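You operate a simulated robot arm through the tools that you are given. There is no shell and no other tool. Be economical: measure what you need, move in short steps, check, and stop when the job is done.

The job below is to be done with a simulated robot arm. You get a single attempt, and the scene is never put back.

## Task
Shut the black pull-out tray. Switch the chain knob on. Put the glass with the black foot in the kitchen sink. Press the stop key three times. Lift the cover corner open. Any order will do. Set down upright: glass with the black foot.

Only the result counts: the job must be done as asked and must still hold three seconds after the hand-in. Knocking over, shifting, dropping, spilling or breaking anything else fails it. A push-on lid holds only when it is set on centred and level and pressed home; a screw cap is set on level and turned clockwise until tight.

## Robot
A 6-joint arm with a two-finger parallel gripper on a trunk, on a base that drives. Base frame: it is fixed to the floor where the robot stands at the start and does not move with it; the origin is under the middle of the robot, x ahead of it, y to its left, z up. Readings come in m, rad, newtons and seconds.
With the tool pointing down near the work surface it reaches from about 0.26 to 0.68 m from the robot's upright axis, wherever it stands. Its first joint turns from -2.897 to 2.897 rad. Places, roughly: black pull-out tray [0.6, -0.1, 0.5]; chain knob [0.8, 1.1, 1.3]; cover corner [-4.5, 6.5, 0.5]; glass with the black foot (8x8x11 cm) [-1, 4.3, 0.5]; kitchen sink [-2.8, 1.9, 0.8]; stop key [-3.2, 4.9, 0.8]. Payload 4.1 kg.
The tool frame sits at the grasp point between the pads (the TCP): z along the fingers, y along the line on which they close. The tips reach 0.023 m beyond it. The gripper opens to 0.094 m. The fingers are 0.038 m wide and 0.01 m thick; the gripper's body (0.054 by 0.096 m) begins 0.039 m behind the TCP.
Orientation is that of the tool frame in the base frame, as a unit quaternion [x, y, z, w]. With the fingers straight down and closing along the base's y, the tool's x points along the base's -x, its y along +y and its z along -z.

## Interface
- The arm moves only by the tool drive_tool. Its arguments are lists of equal length, an entry for each row: "offset": the shift along the tool's x, y, z in units of 30 mm (1.0 is 30 mm), a list of three; "delta_rot": the turn, a rotation vector about the tool's x, y, z in units of 5 degrees (1.0 is 5 degrees), a list of three; "claw": the opening, from 0 (shut) to 1 (fully open). In form: {"offset": [[x, y, z], ...], "delta_rot": [[rx, ry, rz], ...], "claw": [claw, ...]}. A call has 1 to 8 rows; each row shifts and turns the commanded pose from where the row before left it, along the tool's axes as they then stand. A call with a number of a shift or a turn outside -1 to 1 is refused whole. Rows are played at 5 a second. More than 0.05 m and 0.15 rad between two rows, or a gripper value outside its range, and nothing of the call is played. Where a pose cannot be reached the arm comes as near as it can. A force on the tool above 40 N (or 10 N above the force at the start of the call, whichever is more), or a blocked arm, ends the call early, and 0.2 s more pass. Each finger travels about 0.045 m/s and halts on what it meets, pressing with about 35 N; the grip force reading is that of the motor and also rises with nothing between the fingers. The clock runs only during rows and for 0.2 s after the last one: add rows that do not move to give the fingers time. It gives the time, the measured TCP pose, the force on the tool (base axes), the opening and the grip force at its end, in the units of the frame above (readings bear some noise), with the torque about the TCP (base axes, N m) and any sound that the robot's microphone picked up.
- Cameras (640 x 400 px; columns grow to the right, rows downward): "scene" is now at [0.0033, 0.1365, 1.2974]; the picture's right is [-0.44, -0.90, 0.00], its down [-0.75, 0.36, -0.55] and it looks along [0.50, -0.24, -0.83] (base axes); focal length 260 px, centre (320, 200). "wrist" rides on the gripper at [0.086, 0.016, -0.075] in the tool frame; the picture's right is [-0.18, 0.98, 0.00], its down [-0.58, -0.11, -0.81] and it looks along [-0.79, -0.15, 0.59] (tool axes); focal length 243 px, centre (320, 200). There is no depth. A picture from a camera that has moved, and an enlarged one, comes with that camera's place and axes in the base frame and with its lens.
- get_image(camera): a new picture of that camera. The clock stands still meanwhile.
- slide_trunk(by): slides the trunk up (or, below 0, down) by that many m; the arm and the scene camera ride with it, the base frame stays. It gives what a move gives, with no picture.
- drive_base(legs): drives the robot by 1 to 6 legs, each [ahead, turn to the left] in m and rad, along the robot's own axes; the way and the turn of a leg run together, so that a leg with both is an arc; at most 1.5 m and 3.142 rad a leg. The arm and the cameras ride along, it lands a little off, and it stops where it bumps. It gives what a move gives.
- pan_tilt(pan, tilt): turns the head with the scene camera to pan (to the left, within 2.705 rad either way) and tilt (down, from -0.506 to 1.204), counted from straight ahead of the robot. It gives what a move gives.
- enlarge(camera, box): a new picture of the part [left, top, right, bottom] of that camera's present view, enlarged. The clock stands still meanwhile.
- sign_off(): hands the job in; it is judged then, once.

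Go step by step. Nothing tells you exact positions but the pictures and the camera data: compare them with the known pose of the tool, close in by small moves and look again before you grip or let go. The budget is 165 turns and 128 pictures, counting those below and the enlarged ones. Unless the task says otherwise, let go and move clear before handing in.

The tools are called after "Emit:" by a JSON object that holds its "method" and its "body". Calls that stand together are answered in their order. drive_tool: Moves the arm, as the interface text tells. Its arguments: {"type":"object","properties":{"offset":{"type":"array","items":{"type":"array","items":{"type":"number"}}},"delta_rot":{"type":"array","items":{"type":"array","items":{"type":"number"}}},"claw":{"type":"array","items":{"type":"number"}}},"required":["offset","delta_rot","claw"]} The other tools are called the same way: slide_trunk (by) slides the trunk up or down; drive_base (legs) drives the base; pan_tilt (pan, tilt) turns the head that bears the scene camera; get_image (camera) takes a picture; enlarge (camera, box) takes an enlarged picture of a part of a camera's view; sign_off () hands the job in.

At the start:

```text
time_s: 0.0
ee_pos: [0.4969, -0.0096, 0.7136]
ee_rot: [0.001, 1.0, 0.001, 0.0]
wrist_force: [0.2, 0.2, 0.1]
wrist_torque: [0.0, -0.02, -0.04]
finger_gap: 0.0942
grasp_force: 0.0
trunk travel left (down, up): [-0.275, 0.315]
robot x, y, heading: [-0.0022, -0.0003, -0.0]
head pan, tilt: [-0.45, 0.984]
```

scene: 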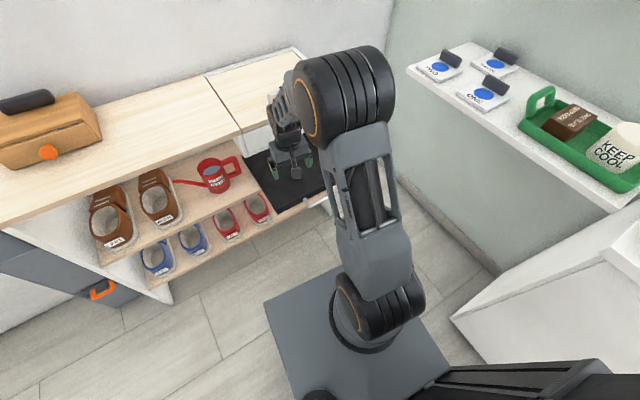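
wrist: 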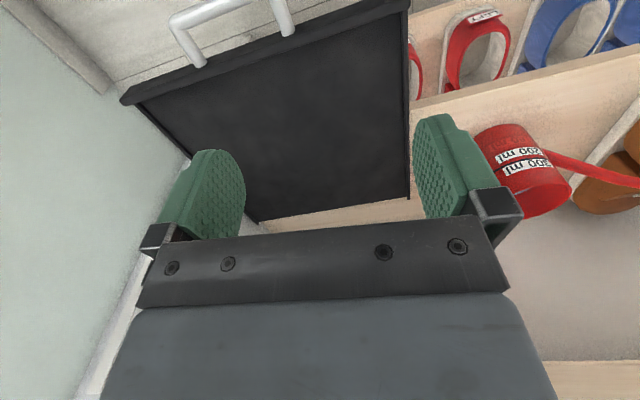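

The black tray sticks out ahead of me, handle toward the robot at about (0.50, -0.12). I'll look closer before pushing.

Emit:
{"method": "enlarge", "body": {"camera": "scene", "box": [180, 60, 360, 230]}}

Emit:
{"method": "pan_tilt", "body": {"pan": 0.3, "tilt": 0.6}}

Emit:
{"method": "get_image", "body": {"camera": "scene"}}

```text
2.35 times, centred on (270, 145) of scene
camera zoom: at [0.0033, 0.1365, 1.2974], right [-0.44, -0.9, 0.0], down [-0.75, 0.36, -0.55], along [0.5, -0.24, -0.83], focal length 611 px, centre (438, 329)
```

zoom: 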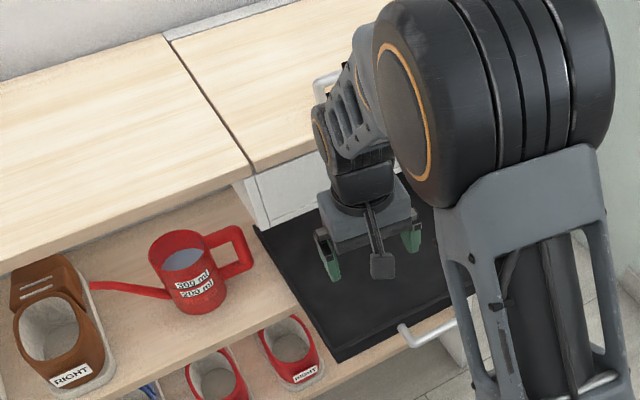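

```text
time_s: 1.1
ee_pos: [0.4957, -0.0093, 0.7132]
ee_rot: [0.0, 1.0, 0.0, 0.001]
wrist_force: [-0.2, 0.5, -0.1]
wrist_torque: [-0.02, -0.01, -0.02]
finger_gap: 0.0939
grasp_force: 0.0
trunk travel left (down, up): [-0.275, 0.315]
robot x, y, heading: [-0.0007, -0.0002, -0.003]
head pan, tilt: [0.3, 0.6]
```

```text
124 pictures are left
camera scene: at [0.0241, 0.1933, 1.3283], right [0.29, -0.96, 0.0], down [-0.54, -0.17, -0.82], along [0.79, 0.24, -0.57], focal length 260 px, centre (320, 200)
```

scene: 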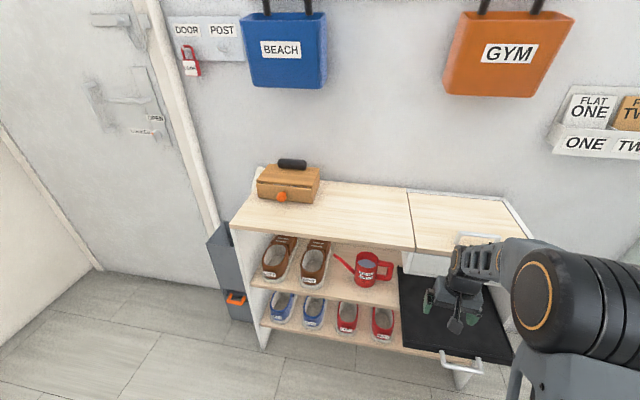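

The tray front is turned about 8° and slides in along about (0.99, 0.15). I'll close the gripper, bring it in front of the handle and lower it there.

Emit:
{"method": "drive_tool", "body": {"offset": [[0.8, -0.9, 0], [0.8, -0.9, 0], [0.8, -0.9, 0], [0.8, -0.9, 0], [0.5, 0, 0], [0, 0, 1], [0, 0, 1], [0, 0, 1]], "delta_rot": [[0, 0, -0.8], [0, 0, -0.9], [0, 0, 0], [0, 0, 0], [0, 0, 0], [0, 0, 0], [0, 0, 0], [0, 0, 0]], "claw": [0, 0, 0, 0, 0, 0, 0, 0]}}

Emit:
{"method": "get_image", "body": {"camera": "wrist"}}

Emit:
{"method": "enlarge", "body": {"camera": "scene", "box": [80, 0, 340, 160]}}

```text
time_s: 2.9
ee_pos: [0.396, -0.1273, 0.6233]
ee_rot: [-0.074, 0.997, -0.001, -0.001]
wrist_force: [-0.1, -0.1, -0.6]
wrist_torque: [0.04, -0.02, -0.01]
finger_gap: 0.0001
grasp_force: 35.0
trunk travel left (down, up): [-0.275, 0.315]
robot x, y, heading: [0.0007, 0.0002, -0.001]
head pan, tilt: [0.3, 0.6]
```

```text
123 pictures are left
camera wrist: at [0.308, -0.1246, 0.6983], right [0.04, 1.0, 0.0], down [0.59, -0.02, 0.81], along [0.81, -0.03, -0.59], focal length 243 px, centre (320, 200)
```

wrist: 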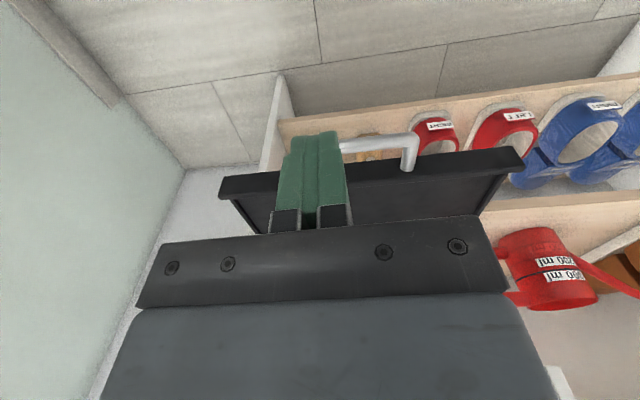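

```text
2.46 times, centred on (210, 80) of scene
camera zoom: at [0.0239, 0.1934, 1.3284], right [0.3, -0.96, 0.0], down [-0.54, -0.17, -0.83], along [0.79, 0.24, -0.56], focal length 640 px, centre (591, 495)
```

zoom: 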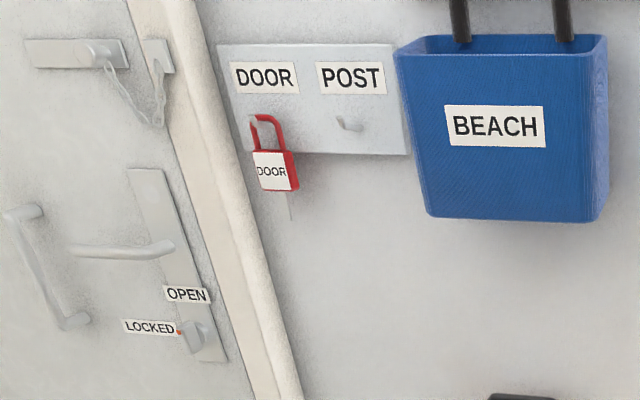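

The tray handle is right in front of the fingers. I'll lower to its height and then push slowly forward.

Emit:
{"method": "drive_tool", "body": {"offset": [[0, 0.6, 1], [0, 0, 1], [0, 0, 1], [0, 0, 1], [0, 0, 1], [0, 0, 0.2]], "delta_rot": [[0, 0, 0], [0, 0, 0], [0, 0, 0], [0, 0, 0], [0, 0, 0], [0, 0, 0]], "claw": [0, 0, 0, 0, 0, 0]}}

Emit:
{"method": "get_image", "body": {"camera": "wrist"}}

Emit:
{"method": "get_image", "body": {"camera": "scene"}}

```text
time_s: 4.3
ee_pos: [0.3937, -0.1098, 0.4657]
ee_rot: [-0.073, 0.997, 0.0, 0.0]
wrist_force: [0.8, -0.3, -0.5]
wrist_torque: [0.02, -0.02, 0.03]
finger_gap: 0.0
grasp_force: 35.0
trunk travel left (down, up): [-0.275, 0.315]
robot x, y, heading: [0.0, -0.0023, 0.002]
head pan, tilt: [0.3, 0.6]
```

```text
121 pictures are left
camera wrist: at [0.3061, -0.1069, 0.5411], right [0.04, 1.0, 0.0], down [0.59, -0.02, 0.81], along [0.81, -0.03, -0.59], focal length 243 px, centre (320, 200)
```

wrist: 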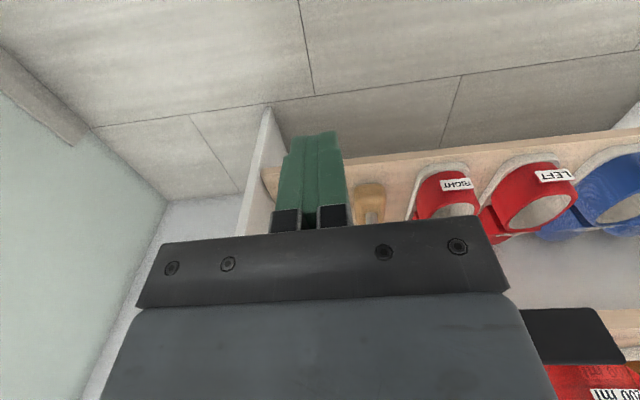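

```text
120 pictures are left
camera scene: at [0.0242, 0.1933, 1.3283], right [0.3, -0.96, 0.0], down [-0.54, -0.17, -0.83], along [0.79, 0.24, -0.56], focal length 260 px, centre (320, 200)
```

scene: 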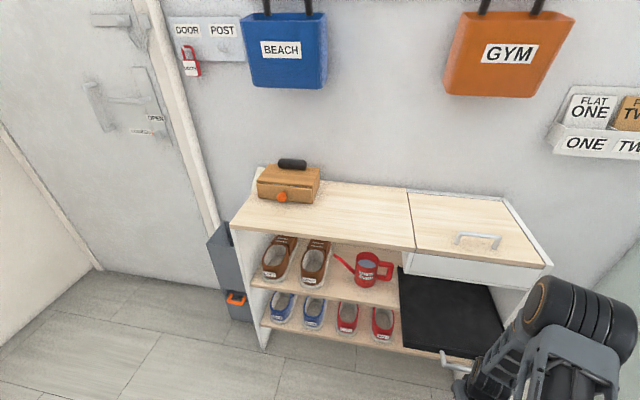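

The tray is a bit higher than I assumed (about z 0.5–0.52), so I raise the fingers and start advancing.

Emit:
{"method": "drive_tool", "body": {"offset": [[0, 0, -0.7], [0, 0, -0.7], [-0.5, 0, 0], [-0.5, 0, 0]], "delta_rot": [[0, 0, 0], [0, 0, 0], [0, 0, 0], [0, 0, 0]], "claw": [0, 0, 0, 0]}}

Emit:
{"method": "pan_tilt", "body": {"pan": 0.0, "tilt": 0.8}}

Emit:
{"method": "enlarge", "body": {"camera": "scene", "box": [240, 150, 480, 300]}}

```text
time_s: 5.3
ee_pos: [0.4226, -0.1061, 0.5096]
ee_rot: [-0.074, 0.997, -0.001, 0.0]
wrist_force: [-0.1, -0.8, 0.0]
wrist_torque: [-0.01, -0.04, 0.02]
finger_gap: 0.0002
grasp_force: 35.3
trunk travel left (down, up): [-0.275, 0.315]
robot x, y, heading: [0.0002, -0.0027, -0.001]
head pan, tilt: [0.3, 0.6]
```

```text
time_s: 6.1
ee_pos: [0.424, -0.1051, 0.5093]
ee_rot: [-0.074, 0.997, 0.001, 0.001]
wrist_force: [0.3, 0.4, -0.1]
wrist_torque: [0.02, 0.03, 0.0]
finger_gap: 0.0
grasp_force: 35.0
trunk travel left (down, up): [-0.275, 0.315]
robot x, y, heading: [0.0032, 0.0014, -0.001]
head pan, tilt: [0.0, 0.799]
```

```text
2.67 times, centred on (360, 225) of scene
camera zoom: at [0.0204, 0.1673, 1.3115], right [0.0, -1.0, 0.0], down [-0.72, 0.0, -0.7], along [0.7, 0.0, -0.72], focal length 693 px, centre (213, 133)
```

zoom: 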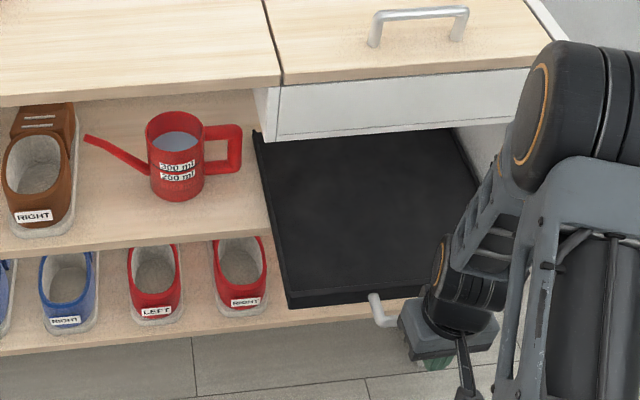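

The gripper is in front of the handle. Pushing forward along the tray's axis.

Emit:
{"method": "drive_tool", "body": {"offset": [[-0.5, 0, 0], [-0.5, 0, 0], [-0.5, 0, 0], [-0.5, 0, 0], [-0.5, 0, 0], [-0.5, 0, 0]], "delta_rot": [[0, 0, 0], [0, 0, 0], [0, 0, 0], [0, 0, 0], [0, 0, 0], [0, 0, 0]], "claw": [0, 0, 0, 0, 0, 0]}}

Emit:
{"method": "enlarge", "body": {"camera": "scene", "box": [240, 150, 480, 300]}}

```text
time_s: 7.5
ee_pos: [0.511, -0.0916, 0.5089]
ee_rot: [-0.075, 0.997, -0.001, 0.0]
wrist_force: [-0.9, 0.4, -1.0]
wrist_torque: [0.03, 0.01, -0.05]
finger_gap: 0.0
grasp_force: 34.7
trunk travel left (down, up): [-0.275, 0.315]
robot x, y, heading: [0.0027, 0.0027, 0.002]
head pan, tilt: [0.0, 0.799]
```

```text
2.67 times, centred on (360, 225) of scene
camera zoom: at [0.0203, 0.1671, 1.3114], right [0.0, -1.0, 0.0], down [-0.72, 0.0, -0.7], along [0.7, 0.0, -0.72], focal length 693 px, centre (213, 133)
```

zoom: 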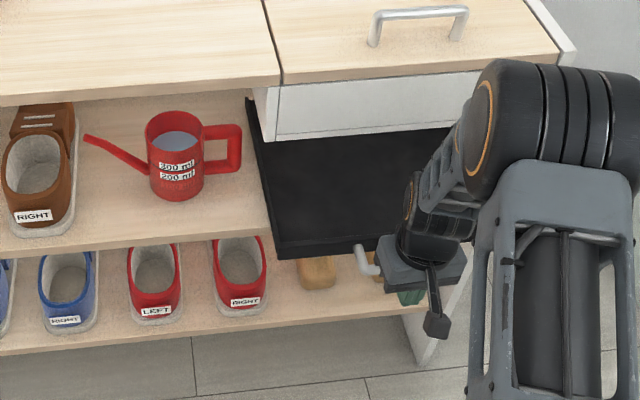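

The tray moves freely. Continuing to push.

Emit:
{"method": "drive_tool", "body": {"offset": [[-0.6, 0, 0], [-0.6, 0, 0], [-0.6, 0, 0], [-0.6, 0, 0], [-0.6, 0, 0], [-0.6, 0, 0]], "delta_rot": [[0, 0, 0], [0, 0, 0], [0, 0, 0], [0, 0, 0], [0, 0, 0], [0, 0, 0]], "claw": [0, 0, 0, 0, 0, 0]}}

Emit:
{"method": "enlarge", "body": {"camera": "scene", "box": [240, 150, 480, 300]}}

```text
time_s: 8.4
ee_pos: [0.5575, -0.085, 0.5092]
ee_rot: [-0.072, 0.997, 0.001, -0.01]
wrist_force: [-12.6, 0.1, 9.1]
wrist_torque: [-0.08, -0.34, -0.13]
finger_gap: 0.0
grasp_force: 35.1
trunk travel left (down, up): [-0.275, 0.315]
robot x, y, heading: [0.0031, 0.0019, -0.004]
head pan, tilt: [0.0, 0.799]
stopped in row 4: the force on the tool passed its limit (the readings are from after the stop); the commanded pose is now the measured one
```

```text
2.67 times, centred on (360, 225) of scene
camera zoom: at [0.0187, 0.1673, 1.3116], right [0.0, -1.0, 0.0], down [-0.72, 0.0, -0.7], along [0.7, 0.0, -0.72], focal length 693 px, centre (213, 133)
```

zoom: 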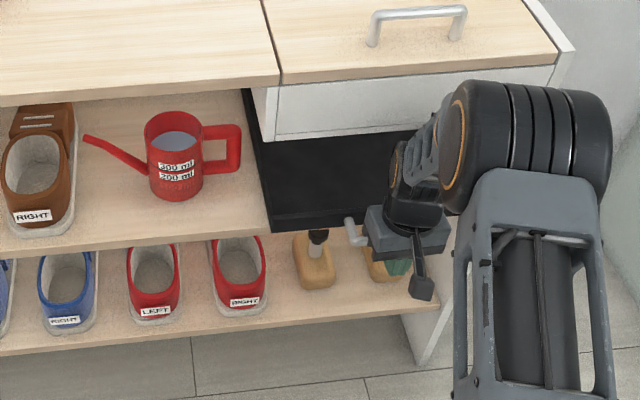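

The push was stopped by force with the tray still slightly proud. I'll look at what's resisting.

Emit:
{"method": "get_image", "body": {"camera": "wrist"}}

Emit:
{"method": "enlarge", "body": {"camera": "scene", "box": [320, 190, 420, 270]}}

```text
116 pictures are left
camera wrist: at [0.4722, -0.0817, 0.5849], right [0.04, 1.0, 0.0], down [0.61, -0.03, 0.79], along [0.79, -0.03, -0.61], focal length 243 px, centre (320, 200)
```

wrist: 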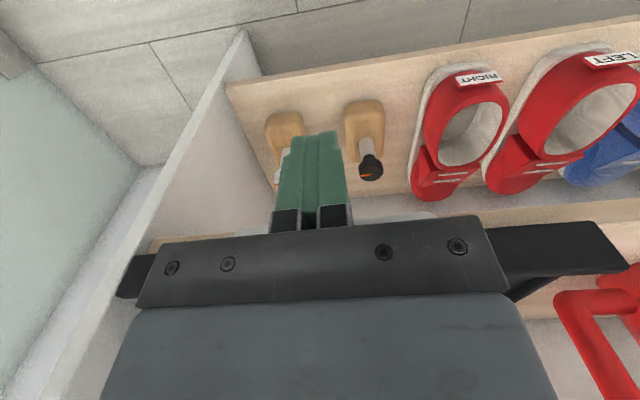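

```text
5.00 times, centred on (370, 230) of scene
camera zoom: at [0.0187, 0.1673, 1.3116], right [0.0, -1.0, 0.0], down [-0.72, 0.0, -0.7], along [0.7, 0.0, -0.72], focal length 1299 px, centre (70, 50)
```

zoom: 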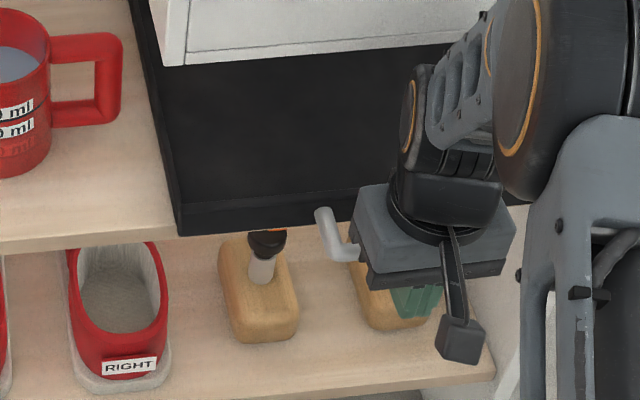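

The tray front now looks flush with the shelf edge; one more short push to confirm it's at its stop.

Emit:
{"method": "drive_tool", "body": {"offset": [[-0.3, 0, 0], [-0.3, 0, 0], [-0.3, 0, 0], [-0.3, 0, 0]], "delta_rot": [[0, 0, 0], [0, 0, 0], [0, 0, 0], [0, 0, 0]], "claw": [0, 0, 0, 0]}}

```text
time_s: 8.7
ee_pos: [0.5582, -0.0853, 0.5055]
ee_rot: [-0.07, 0.997, 0.003, -0.018]
wrist_force: [-11.3, -0.9, 6.6]
wrist_torque: [-0.08, -0.28, -0.14]
finger_gap: 0.0
grasp_force: 34.9
trunk travel left (down, up): [-0.275, 0.315]
robot x, y, heading: [-0.0043, -0.0008, -0.002]
head pan, tilt: [0.0, 0.799]
stopped in row 1: the force on the tool passed its limit (the readings are from after the stop); the commanded pose is now the measured one
```

It's a hard stop. Backing off, rising and checking the tray.

Emit:
{"method": "drive_tool", "body": {"offset": [[0.8, 0, 0], [1, 0, 0], [1, 0, 0], [1, 0, -1], [0.5, 0, -1], [0, 0, -1], [0, 0, -1], [0, 0, -1]], "delta_rot": [[0, 0, 0], [0, 0, 0], [0, 0, 0], [0, 0, 0], [0, 0, 0], [0, 0, 0], [0, 0, 0], [0, 0, 0]], "claw": [0, 0, 0, 0, 0, 0, 0, 0]}}

Emit:
{"method": "get_image", "body": {"camera": "wrist"}}

Emit:
{"method": "pan_tilt", "body": {"pan": 0.3, "tilt": 0.7}}

Emit:
{"method": "get_image", "body": {"camera": "scene"}}

```text
time_s: 10.5
ee_pos: [0.4359, -0.1033, 0.6612]
ee_rot: [-0.071, 0.997, 0.005, -0.017]
wrist_force: [1.2, 0.4, -0.1]
wrist_torque: [0.02, 0.01, -0.01]
finger_gap: 0.0002
grasp_force: 34.9
trunk travel left (down, up): [-0.275, 0.315]
robot x, y, heading: [0.0045, -0.0009, -0.004]
head pan, tilt: [0.0, 0.799]
```

```text
114 pictures are left
camera wrist: at [0.3521, -0.1002, 0.7383], right [0.04, 1.0, 0.0], down [0.62, -0.03, 0.79], along [0.78, -0.03, -0.62], focal length 243 px, centre (320, 200)
```

wrist: 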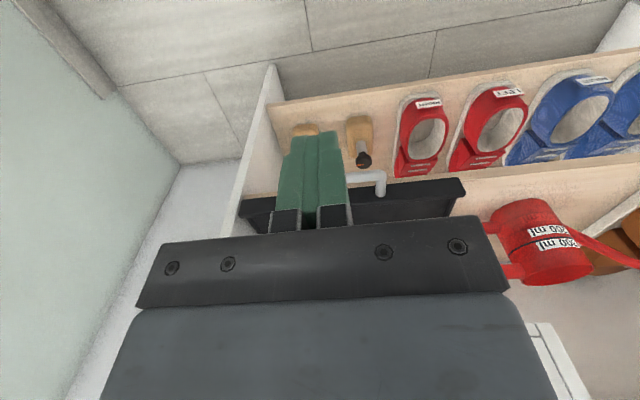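

```text
time_s: 11.3
ee_pos: [0.4371, -0.1037, 0.6601]
ee_rot: [-0.071, 0.997, 0.003, -0.017]
wrist_force: [-0.8, -0.1, 0.6]
wrist_torque: [0.0, 0.0, 0.0]
finger_gap: 0.0
grasp_force: 34.8
trunk travel left (down, up): [-0.275, 0.315]
robot x, y, heading: [0.0007, 0.0006, -0.002]
head pan, tilt: [0.3, 0.7]
```

```text
113 pictures are left
camera scene: at [0.0207, 0.1922, 1.3197], right [0.29, -0.96, 0.0], down [-0.62, -0.19, -0.76], along [0.73, 0.22, -0.64], focal length 260 px, centre (320, 200)
```

scene: 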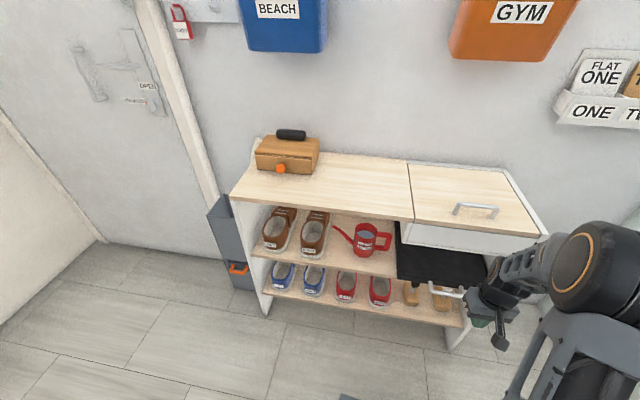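

Emit:
{"method": "enlarge", "body": {"camera": "scene", "box": [370, 200, 530, 300]}}

```text
4.00 times, centred on (450, 250) of scene
camera zoom: at [0.0207, 0.1922, 1.3197], right [0.29, -0.96, 0.0], down [-0.62, -0.19, -0.76], along [0.73, 0.22, -0.64], focal length 1039 px, centre (-200, 0)
```

zoom: 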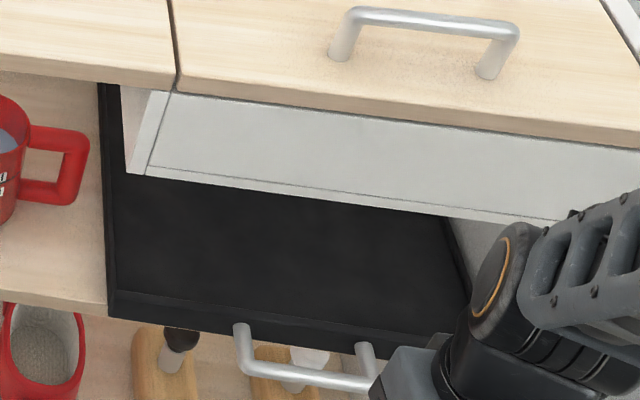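

The tray is flush and at its stop. Next, the door chain knob up on the left.

Emit:
{"method": "pan_tilt", "body": {"pan": 0.9, "tilt": 0.1}}

Emit:
{"method": "get_image", "body": {"camera": "scene"}}

Emit:
{"method": "enlarge", "body": {"camera": "scene", "box": [220, 130, 420, 260]}}

```text
time_s: 12.3
ee_pos: [0.4374, -0.1038, 0.6625]
ee_rot: [-0.07, 0.997, 0.003, -0.017]
wrist_force: [-0.4, 0.1, 0.6]
wrist_torque: [0.03, 0.0, -0.03]
finger_gap: 0.0
grasp_force: 34.5
trunk travel left (down, up): [-0.275, 0.315]
robot x, y, heading: [-0.0029, -0.0004, -0.003]
head pan, tilt: [0.901, 0.099]
```

```text
111 pictures are left
camera scene: at [-0.0031, 0.2393, 1.3744], right [0.78, -0.62, 0.0], down [-0.06, -0.08, -0.99], along [0.62, 0.78, -0.1], focal length 260 px, centre (320, 200)
```

scene: 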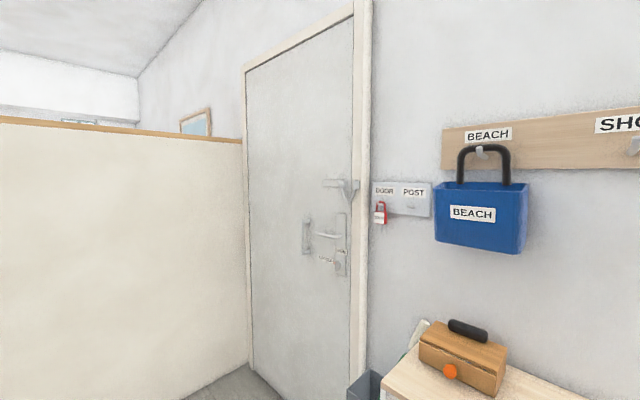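

```text
3.08 times, centred on (320, 195) of scene
camera zoom: at [-0.0031, 0.2393, 1.3744], right [0.78, -0.62, 0.0], down [-0.06, -0.08, -0.99], along [0.62, 0.78, -0.1], focal length 799 px, centre (320, 215)
```

zoom: 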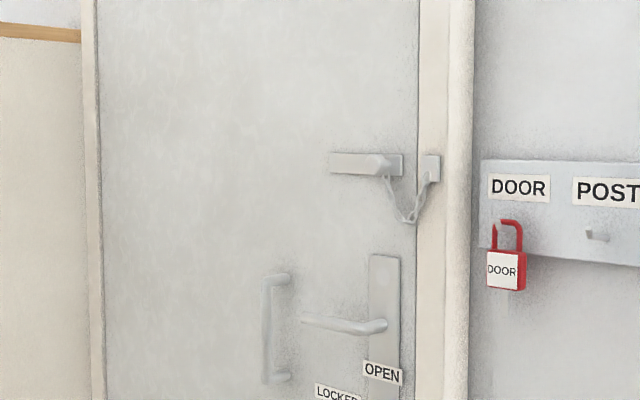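

The chain knob sits on a track on the door at about (0.80, 1.10, 1.33), in the same wall plane. I'll check the floor before driving in front of the door.

Emit:
{"method": "pan_tilt", "body": {"pan": 1.1, "tilt": 0.7}}

Emit:
{"method": "get_image", "body": {"camera": "scene"}}

Emit:
{"method": "pan_tilt", "body": {"pan": 2.3, "tilt": 0.4}}

Emit:
{"method": "get_image", "body": {"camera": "scene"}}

```text
time_s: 13.3
ee_pos: [0.4366, -0.1029, 0.6607]
ee_rot: [-0.07, 0.997, 0.003, -0.017]
wrist_force: [0.3, 0.1, -0.5]
wrist_torque: [0.0, 0.0, -0.02]
finger_gap: 0.0
grasp_force: 35.1
trunk travel left (down, up): [-0.275, 0.315]
robot x, y, heading: [-0.0047, -0.0003, 0.0]
head pan, tilt: [1.1, 0.7]
```

```text
109 pictures are left
camera scene: at [-0.0217, 0.243, 1.3198], right [0.89, -0.46, 0.0], down [-0.29, -0.57, -0.77], along [0.35, 0.68, -0.64], focal length 260 px, centre (320, 200)
```

scene: 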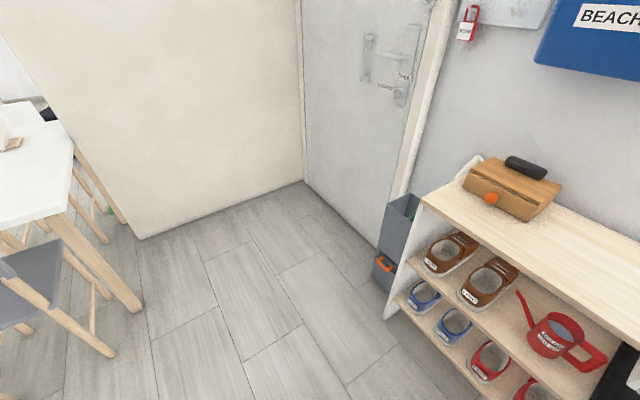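

```text
time_s: 14.7
ee_pos: [0.4371, -0.1033, 0.6611]
ee_rot: [-0.07, 0.997, 0.003, -0.016]
wrist_force: [0.3, 0.5, 0.2]
wrist_torque: [0.01, -0.02, 0.01]
finger_gap: 0.0
grasp_force: 35.5
trunk travel left (down, up): [-0.275, 0.315]
robot x, y, heading: [0.001, -0.0015, -0.001]
head pan, tilt: [2.3, 0.4]
```

```text
108 pictures are left
camera scene: at [-0.122, 0.2366, 1.3465], right [0.75, 0.66, 0.0], down [0.26, -0.29, -0.92], along [-0.61, 0.69, -0.39], focal length 260 px, centre (320, 200)
```

scene: 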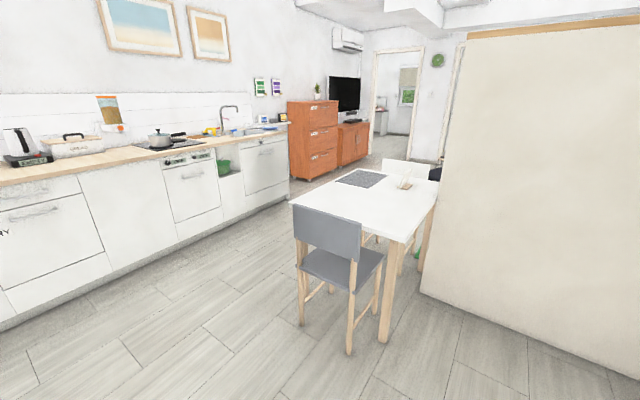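

The way to the door is free. I drive to about (0.24, 1.0) facing the door.

Emit:
{"method": "drive_base", "body": {"legs": [[0, 1.335], [1.03, 0], [0, -1.185]]}}

Emit:
{"method": "slide_trunk", "body": {"by": 0.31}}

Emit:
{"method": "pan_tilt", "body": {"pan": 0.1, "tilt": 0.5}}

Emit:
{"method": "get_image", "body": {"camera": "scene"}}

```text
time_s: 26.2
ee_pos: [0.6826, 0.9578, 0.6614]
ee_rot: [-0.148, 0.989, 0.001, -0.017]
wrist_force: [0.1, -0.1, -0.6]
wrist_torque: [-0.03, 0.01, -0.01]
finger_gap: 0.0
grasp_force: 35.2
trunk travel left (down, up): [-0.275, 0.315]
robot x, y, heading: [0.2326, 0.9902, 0.156]
head pan, tilt: [2.3, 0.4]
```

```text
time_s: 29.3
ee_pos: [0.6829, 0.9573, 0.9708]
ee_rot: [-0.147, 0.989, 0.001, -0.017]
wrist_force: [-0.9, -0.6, 0.3]
wrist_torque: [-0.02, 0.0, -0.01]
finger_gap: 0.0
grasp_force: 34.9
trunk travel left (down, up): [-0.585, 0.005]
robot x, y, heading: [0.2345, 0.9921, 0.15]
head pan, tilt: [2.3, 0.4]
```

```text
time_s: 31.4
ee_pos: [0.6814, 0.9579, 0.9703]
ee_rot: [-0.147, 0.989, 0.002, -0.017]
wrist_force: [1.2, 0.2, -0.4]
wrist_torque: [-0.02, -0.02, 0.01]
finger_gap: 0.0002
grasp_force: 34.8
trunk travel left (down, up): [-0.585, 0.005]
robot x, y, heading: [0.2317, 0.9927, 0.152]
head pan, tilt: [0.099, 0.499]
```

```text
107 pictures are left
camera scene: at [0.237, 1.1708, 1.6474], right [0.25, -0.97, 0.0], down [-0.46, -0.12, -0.88], along [0.85, 0.22, -0.48], focal length 260 px, centre (320, 200)
```

scene: 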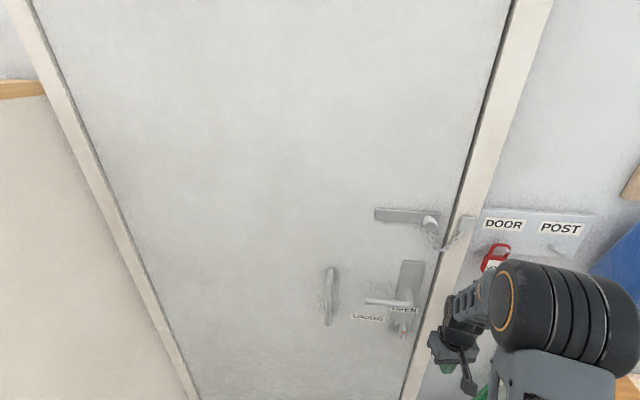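

Emit:
{"method": "enlarge", "body": {"camera": "scene", "box": [350, 180, 510, 280]}}

```text
4.00 times, centred on (430, 230) of scene
camera zoom: at [0.237, 1.1708, 1.6474], right [0.25, -0.97, 0.0], down [-0.46, -0.12, -0.88], along [0.85, 0.22, -0.48], focal length 1039 px, centre (-120, 80)
```

zoom: 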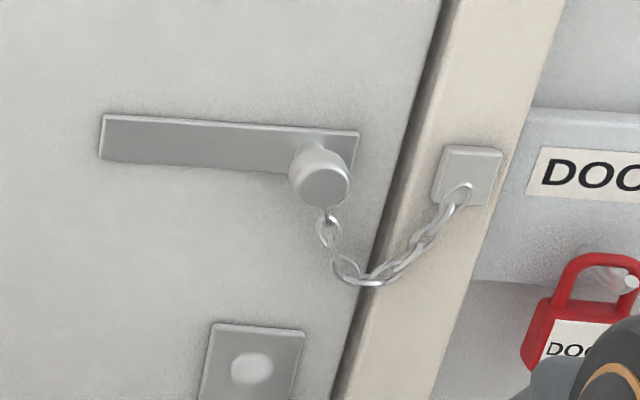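

The knob tip is at about (0.757, 1.054, 1.325), straight ahead of the robot; it must slide left along its plate. I raise the tool while turning it to point at the door.

Emit:
{"method": "drive_tool", "body": {"offset": [[0.11, 0, -0.657], [0.053, 0, -0.664], [-0.006, 0, -0.666], [-0.064, 0, -0.663], [-0.122, 0, -0.655], [-0.178, 0, -0.642], [-0.234, 0, -0.624], [-0.287, 0, -0.601]], "delta_rot": [[0, -1, 0], [0, -1, 0], [0, -1, 0], [0, -1, 0], [0, -1, 0], [0, -1, 0], [0, -1, 0], [0, -1, 0]], "claw": [0, 0, 0, 0, 0.3, 0.6, 0.7, 0.7]}}

Emit:
{"method": "drive_tool", "body": {"offset": [[-0.338, 0, -0.574], [-0.387, 0, -0.543], [-0.432, 0, -0.506], [-0.475, 0, -0.467], [-0.514, 0, -0.424], [-0.549, 0, -0.378], [-0.579, 0, -0.328], [-0.607, 0, -0.276]], "delta_rot": [[0, -1, 0], [0, -1, 0], [0, -1, 0], [0, -1, 0], [0, -1, 0], [0, -1, 0], [0, -1, 0], [0, -1, 0]], "claw": [0.7, 0.7, 0.7, 0.7, 0.7, 0.7, 0.7, 0.7]}}

Emit:
{"method": "drive_tool", "body": {"offset": [[-0.628, 0, -0.222], [-0.645, 0, -0.167]], "delta_rot": [[0, -1, 0], [0, -1, 0]], "claw": [0.7, 0.7]}}

Emit:
{"method": "get_image", "body": {"camera": "scene"}}

Emit:
{"method": "get_image", "body": {"camera": "wrist"}}

```text
time_s: 33.2
ee_pos: [0.662, 0.9508, 1.1301]
ee_rot: [-0.138, 0.935, 0.052, 0.323]
wrist_force: [-0.2, 0.4, 0.7]
wrist_torque: [-0.04, 0.03, 0.0]
finger_gap: 0.0658
grasp_force: 0.1
trunk travel left (down, up): [-0.585, 0.005]
robot x, y, heading: [0.2333, 0.992, 0.156]
head pan, tilt: [0.099, 0.499]
```

```text
time_s: 35.0
ee_pos: [0.6415, 0.9418, 1.288]
ee_rot: [-0.112, 0.768, 0.097, 0.623]
wrist_force: [0.8, -0.3, -0.2]
wrist_torque: [0.01, 0.02, 0.0]
finger_gap: 0.0659
grasp_force: 0.1
trunk travel left (down, up): [-0.585, 0.005]
robot x, y, heading: [0.2352, 0.9907, 0.159]
head pan, tilt: [0.099, 0.499]
```

```text
time_s: 35.6
ee_pos: [0.6374, 0.9408, 1.3292]
ee_rot: [-0.103, 0.711, 0.106, 0.688]
wrist_force: [0.0, -0.1, -0.3]
wrist_torque: [-0.03, 0.0, -0.03]
finger_gap: 0.0659
grasp_force: 0.1
trunk travel left (down, up): [-0.585, 0.005]
robot x, y, heading: [0.2379, 0.994, 0.146]
head pan, tilt: [0.099, 0.499]
```

```text
105 pictures are left
camera scene: at [0.2368, 1.1708, 1.6474], right [0.25, -0.97, 0.0], down [-0.46, -0.12, -0.88], along [0.85, 0.22, -0.48], focal length 260 px, centre (320, 200)
```

scene: 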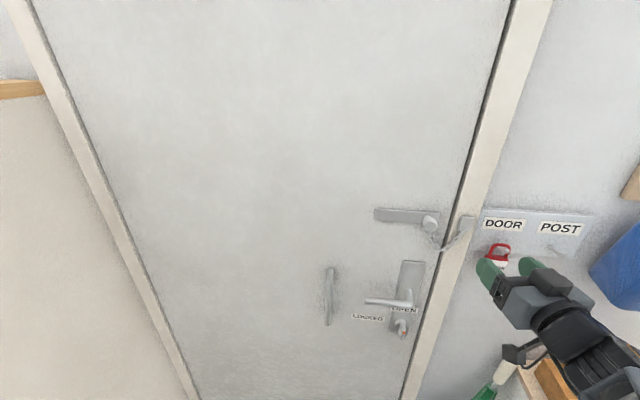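

```text
104 pictures are left
camera wrist: at [0.5588, 0.9339, 1.2439], right [-0.28, 0.94, 0.19], down [-0.72, -0.34, 0.61], along [0.63, 0.03, 0.77], focal length 243 px, centre (320, 200)
```

wrist: 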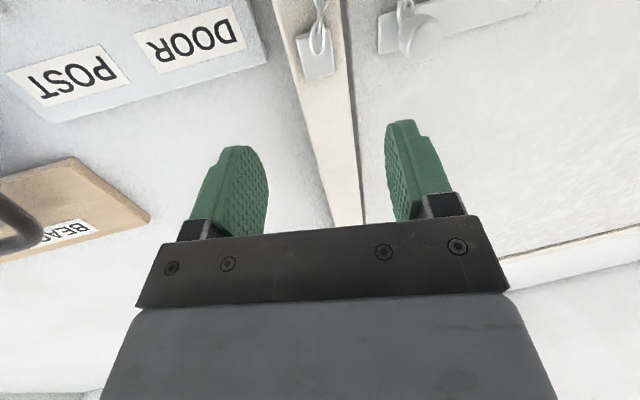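

Tool now points at the door at knob height. Shift left ~9 cm to align with the knob.

Emit:
{"method": "drive_tool", "body": {"offset": [[0, 0.8, 0], [0, 0.8, 0], [0, 0.8, 0], [0, 0.7, 0]], "delta_rot": [[0, 0, 0], [0, 0, 0], [0, 0, 0], [0, 0, 0]], "claw": [0.7, 0.7, 0.7, 0.7]}}

Emit:
{"method": "enlarge", "body": {"camera": "scene", "box": [350, 180, 550, 305]}}

Emit:
{"method": "get_image", "body": {"camera": "wrist"}}

```text
time_s: 36.6
ee_pos: [0.6258, 1.0244, 1.3449]
ee_rot: [-0.103, 0.711, 0.106, 0.687]
wrist_force: [-0.3, -0.5, 0.3]
wrist_torque: [0.02, 0.02, 0.01]
finger_gap: 0.0656
grasp_force: 0.1
out of reach, approached as far as the arm can: row 2, 3, 4
trunk travel left (down, up): [-0.585, 0.005]
robot x, y, heading: [0.2311, 0.9932, 0.159]
head pan, tilt: [0.099, 0.499]
```

```text
3.20 times, centred on (450, 242) of scene
camera zoom: at [0.2368, 1.1708, 1.6474], right [0.25, -0.97, 0.0], down [-0.46, -0.12, -0.88], along [0.85, 0.22, -0.48], focal length 831 px, centre (-96, 64)
```

zoom: 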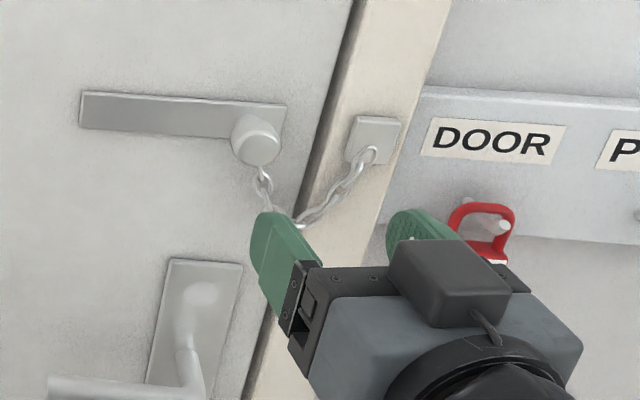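

```text
102 pictures are left
camera wrist: at [0.547, 1.0182, 1.2608], right [-0.28, 0.94, 0.19], down [-0.72, -0.34, 0.61], along [0.64, 0.03, 0.77], focal length 243 px, centre (320, 200)
```

wrist: 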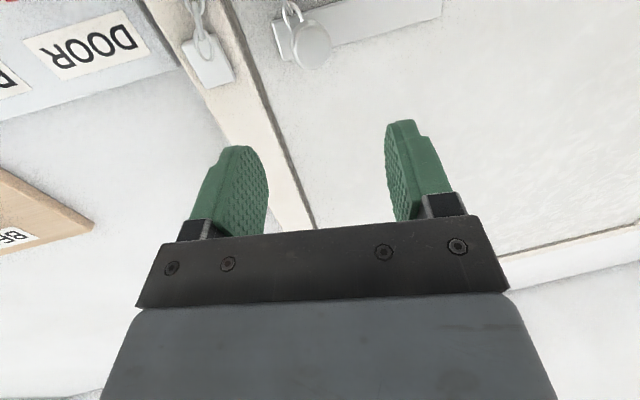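

The tool is yawed ~8° too far left; I correct that, drop 2 cm and advance part way.

Emit:
{"method": "drive_tool", "body": {"offset": [[0, 0, 0.5], [0.3, 0, 0.5], [0.3, 0.3, 0.5]], "delta_rot": [[0.8, 0, 0], [0.8, 0, 0], [0, 0, 0]], "claw": [0.7, 0.7, 0.7]}}

Emit:
{"method": "enlarge", "body": {"camera": "scene", "box": [350, 180, 550, 305]}}

Emit:
{"method": "get_image", "body": {"camera": "wrist"}}

```text
time_s: 37.4
ee_pos: [0.6676, 1.0383, 1.3268]
ee_rot: [-0.056, 0.717, 0.057, 0.692]
wrist_force: [-0.6, 0.8, -0.3]
wrist_torque: [-0.03, -0.05, -0.02]
finger_gap: 0.0657
grasp_force: 0.0
out of reach, approached as far as the arm can: row 3
trunk travel left (down, up): [-0.585, 0.005]
robot x, y, heading: [0.2329, 0.993, 0.151]
head pan, tilt: [0.099, 0.499]
```

```text
3.20 times, centred on (450, 242) of scene
camera zoom: at [0.2373, 1.1708, 1.6474], right [0.25, -0.97, 0.0], down [-0.46, -0.12, -0.88], along [0.85, 0.22, -0.48], focal length 831 px, centre (-96, 64)
```

zoom: 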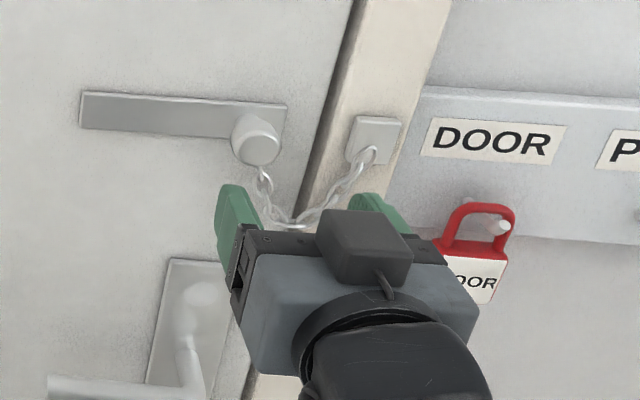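

```text
100 pictures are left
camera wrist: at [0.5889, 1.0422, 1.2425], right [-0.15, 0.97, 0.19], down [-0.76, -0.24, 0.61], along [0.64, -0.05, 0.77], focal length 243 px, centre (320, 200)
```

wrist: 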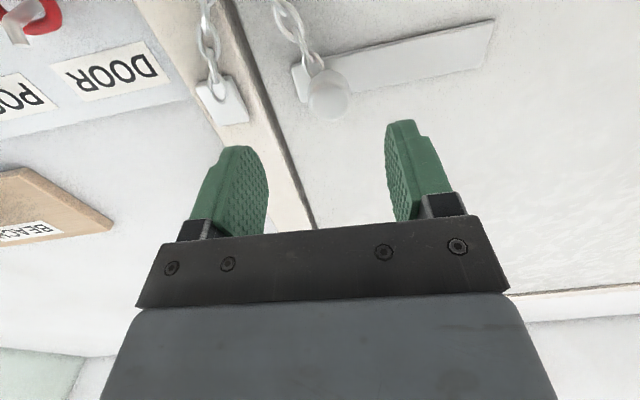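

The knob lies centred between the fingers. Advancing to straddle it.

Emit:
{"method": "drive_tool", "body": {"offset": [[0, 0, 0.5], [0, 0, 0.5], [-0.15, 0, 0.5], [-0.1, 0.1, 0.5], [0, 0, 0.5]], "delta_rot": [[0, 0, 0], [0, 0, 0], [0, 0, 0], [0, 0, 0], [0, 0, 0]], "claw": [0.7, 0.7, 0.7, 0.7, 0.7]}}

Emit:
{"method": "enlarge", "body": {"camera": "scene", "box": [350, 180, 550, 305]}}

Emit:
{"method": "get_image", "body": {"camera": "wrist"}}

```text
time_s: 38.6
ee_pos: [0.7417, 1.0391, 1.3355]
ee_rot: [-0.056, 0.718, 0.057, 0.691]
wrist_force: [-0.5, 0.4, -0.3]
wrist_torque: [-0.03, 0.01, 0.0]
finger_gap: 0.0657
grasp_force: 0.0
out of reach, approached as far as the arm can: row 2, 4
trunk travel left (down, up): [-0.585, 0.005]
robot x, y, heading: [0.2355, 0.9911, 0.15]
head pan, tilt: [0.099, 0.499]
```

```text
3.20 times, centred on (450, 242) of scene
camera zoom: at [0.2373, 1.1708, 1.6474], right [0.25, -0.97, 0.0], down [-0.46, -0.12, -0.88], along [0.85, 0.22, -0.48], focal length 831 px, centre (-96, 64)
```

zoom: 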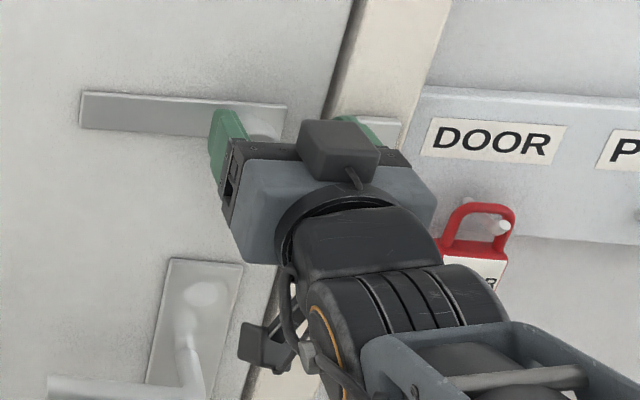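

```text
98 pictures are left
camera wrist: at [0.6625, 1.043, 1.2514], right [-0.15, 0.97, 0.19], down [-0.76, -0.24, 0.61], along [0.64, -0.05, 0.77], focal length 243 px, centre (320, 200)
```

wrist: 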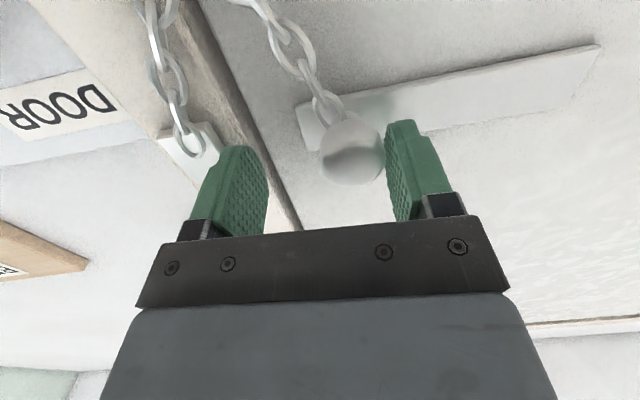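

The knob is nearer the left finger; shift left about 1.2 cm, then forward 1.5 cm.

Emit:
{"method": "drive_tool", "body": {"offset": [[0, 0.4, 0], [0, 0.1, 0], [0, 0, 0.3], [0, 0, 0.3]], "delta_rot": [[0, 0, 0], [0, 0, 0], [0, 0, 0], [0, 0, 0]], "claw": [0.7, 0.7, 0.7, 0.7]}}

Emit:
{"method": "get_image", "body": {"camera": "wrist"}}

```text
time_s: 39.6
ee_pos: [0.7471, 1.0389, 1.3386]
ee_rot: [-0.056, 0.718, 0.058, 0.692]
wrist_force: [-35.0, -1.1, 1.2]
wrist_torque: [0.02, -0.6, -1.29]
finger_gap: 0.0647
grasp_force: 0.2
out of reach, approached as far as the arm can: row 1, 2
trunk travel left (down, up): [-0.585, 0.005]
robot x, y, heading: [0.2305, 0.9912, 0.152]
head pan, tilt: [0.099, 0.499]
stopped in row 4: the force on the tool passed its limit (the readings are from after the stop); the commanded pose is now the measured one
```

```text
97 pictures are left
camera wrist: at [0.6683, 1.0435, 1.2543], right [-0.15, 0.97, 0.19], down [-0.76, -0.24, 0.61], along [0.64, -0.05, 0.77], focal length 243 px, centre (320, 200)
```

wrist: 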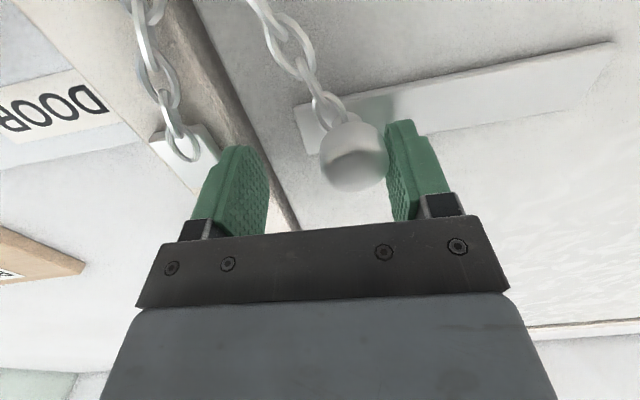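

The right finger hits the door frame, and the arm can't go further left from here. I'll back off and shift the base about 15 cm left.

Emit:
{"method": "drive_tool", "body": {"offset": [[0, 0, -1], [0, 0, -1], [0, 0, -1], [0, 0, -1]], "delta_rot": [[0, 0, 0], [0, 0, 0], [0, 0, 0], [0, 0, 0]], "claw": [0.7, 0.7, 0.7, 0.7]}}

Emit:
{"method": "drive_base", "body": {"legs": [[-0.35, 0], [0, 0.5], [0.33, 0], [0, -0.5]]}}

Emit:
{"method": "get_image", "body": {"camera": "scene"}}

```text
time_s: 40.6
ee_pos: [0.6355, 1.0222, 1.3397]
ee_rot: [-0.056, 0.72, 0.059, 0.689]
wrist_force: [-0.5, 0.8, 0.2]
wrist_torque: [0.0, -0.01, 0.0]
finger_gap: 0.0657
grasp_force: 0.0
trunk travel left (down, up): [-0.585, 0.005]
robot x, y, heading: [0.2327, 0.9893, 0.15]
head pan, tilt: [0.099, 0.499]
```

```text
time_s: 47.5
ee_pos: [0.548, 1.1686, 1.3395]
ee_rot: [-0.056, 0.72, 0.058, 0.689]
wrist_force: [0.3, -0.7, -0.7]
wrist_torque: [-0.02, 0.0, -0.02]
finger_gap: 0.0658
grasp_force: 0.1
trunk travel left (down, up): [-0.585, 0.005]
robot x, y, heading: [0.1409, 1.1357, 0.156]
head pan, tilt: [0.099, 0.499]
```

```text
96 pictures are left
camera scene: at [0.1477, 1.3168, 1.6474], right [0.25, -0.97, 0.0], down [-0.46, -0.12, -0.88], along [0.85, 0.22, -0.48], focal length 260 px, centre (320, 200)
```

scene: 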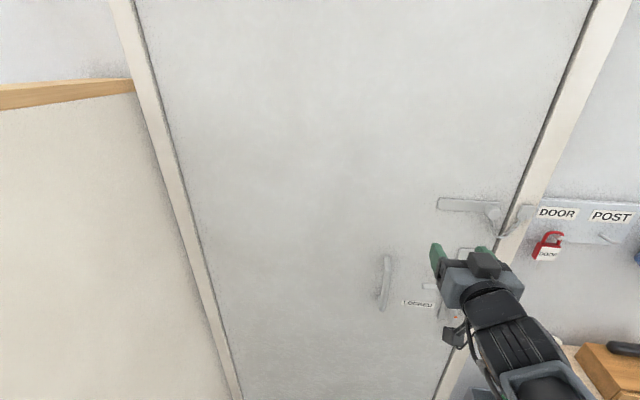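

Now the knob is to the tool's right by ~14 cm and ~19 cm ahead. Align with a slightly narrower opening.

Emit:
{"method": "drive_tool", "body": {"offset": [[0, -0.95, 0], [0, -0.95, 0], [0.1, -0.95, 0], [0.1, -0.95, 0], [0.15, -0.93, 0], [0, 0, 0.8], [0, 0, 0.8], [0, 0, 0.8]], "delta_rot": [[0, 0, 0], [0, 0, 0], [0, 0, 0], [0, 0, 0], [0, 0, 0], [0, 0, 0], [0, 0, 0], [0, 0, 0]], "claw": [0.55, 0.55, 0.55, 0.55, 0.55, 0.55, 0.55, 0.55]}}

Emit:
{"method": "get_image", "body": {"camera": "wrist"}}

Emit:
{"method": "enlarge", "body": {"camera": "scene", "box": [420, 160, 580, 260]}}

```text
time_s: 49.3
ee_pos: [0.6413, 1.0395, 1.3252]
ee_rot: [-0.056, 0.72, 0.058, 0.689]
wrist_force: [0.5, 0.8, 0.4]
wrist_torque: [0.0, 0.0, -0.01]
finger_gap: 0.052
grasp_force: 0.1
trunk travel left (down, up): [-0.585, 0.005]
robot x, y, heading: [0.1423, 1.1346, 0.156]
head pan, tilt: [0.099, 0.499]
```

```text
95 pictures are left
camera wrist: at [0.5624, 1.0432, 1.2421], right [-0.15, 0.97, 0.19], down [-0.75, -0.24, 0.61], along [0.64, -0.05, 0.77], focal length 243 px, centre (320, 200)
```

wrist: 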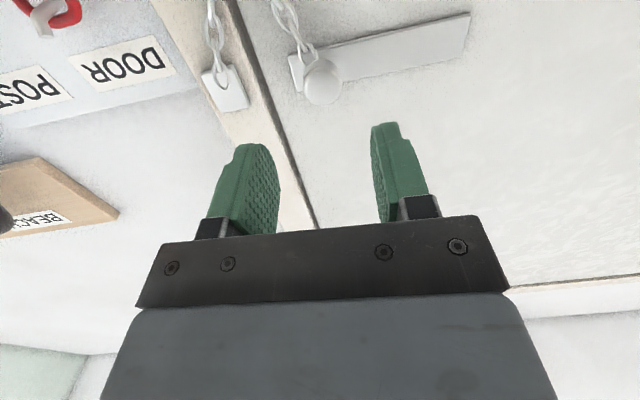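

```text
4.00 times, centred on (500, 210) of scene
camera zoom: at [0.1482, 1.3166, 1.6474], right [0.25, -0.97, 0.0], down [-0.46, -0.12, -0.88], along [0.85, 0.22, -0.48], focal length 1039 px, centre (-400, 160)
```

zoom: 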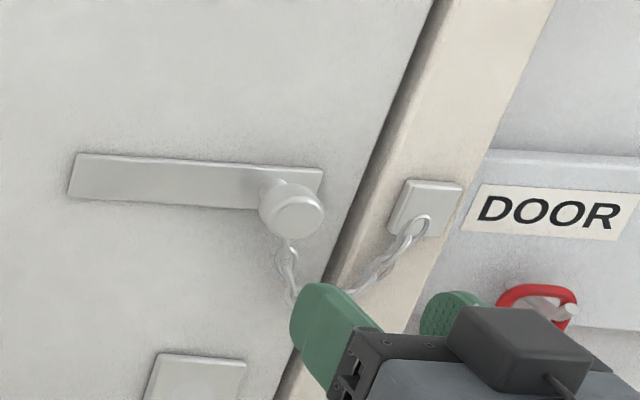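

Now reachable and aligned. Advancing about 10.5 cm to straddle the knob.

Emit:
{"method": "drive_tool", "body": {"offset": [[0, 0, 0.7], [-0.05, 0, 0.7], [-0.05, 0, 0.7], [-0.05, 0, 0.7], [0, 0, 0.7]], "delta_rot": [[0, 0, 0], [0, 0, 0], [0, 0, 0], [0, 0, 0], [0, 0, 0]], "claw": [0.55, 0.55, 0.55, 0.55, 0.55]}}

Emit:
{"method": "get_image", "body": {"camera": "wrist"}}

Emit:
{"method": "enlarge", "body": {"camera": "scene", "box": [420, 160, 580, 260]}}

```text
time_s: 50.5
ee_pos: [0.7448, 1.0572, 1.3259]
ee_rot: [-0.057, 0.72, 0.059, 0.689]
wrist_force: [-0.2, 0.7, -0.5]
wrist_torque: [-0.01, -0.02, -0.01]
finger_gap: 0.0517
grasp_force: 0.0
trunk travel left (down, up): [-0.585, 0.005]
robot x, y, heading: [0.1443, 1.1375, 0.156]
head pan, tilt: [0.099, 0.499]
```

```text
93 pictures are left
camera wrist: at [0.6664, 1.0604, 1.2422], right [-0.15, 0.97, 0.19], down [-0.75, -0.24, 0.61], along [0.64, -0.05, 0.77], focal length 243 px, centre (320, 200)
```

wrist: 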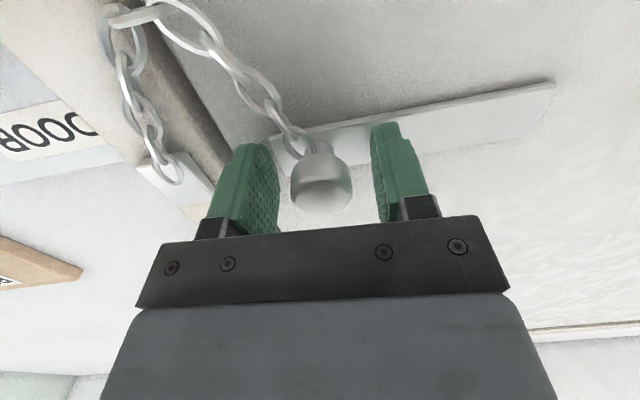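

```text
4.00 times, centred on (500, 210) of scene
camera zoom: at [0.1481, 1.3167, 1.6474], right [0.25, -0.97, 0.0], down [-0.46, -0.12, -0.88], along [0.85, 0.22, -0.48], focal length 1039 px, centre (-400, 160)
```

zoom: 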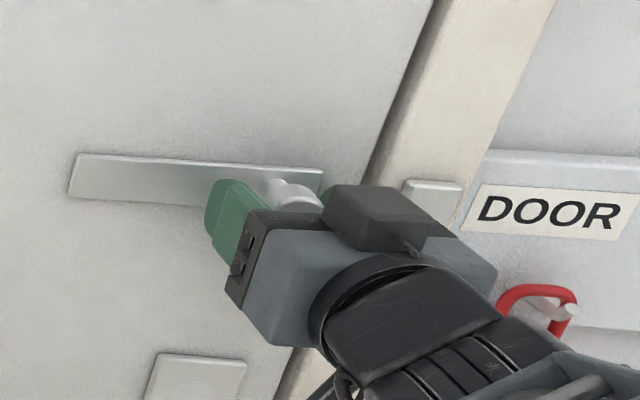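

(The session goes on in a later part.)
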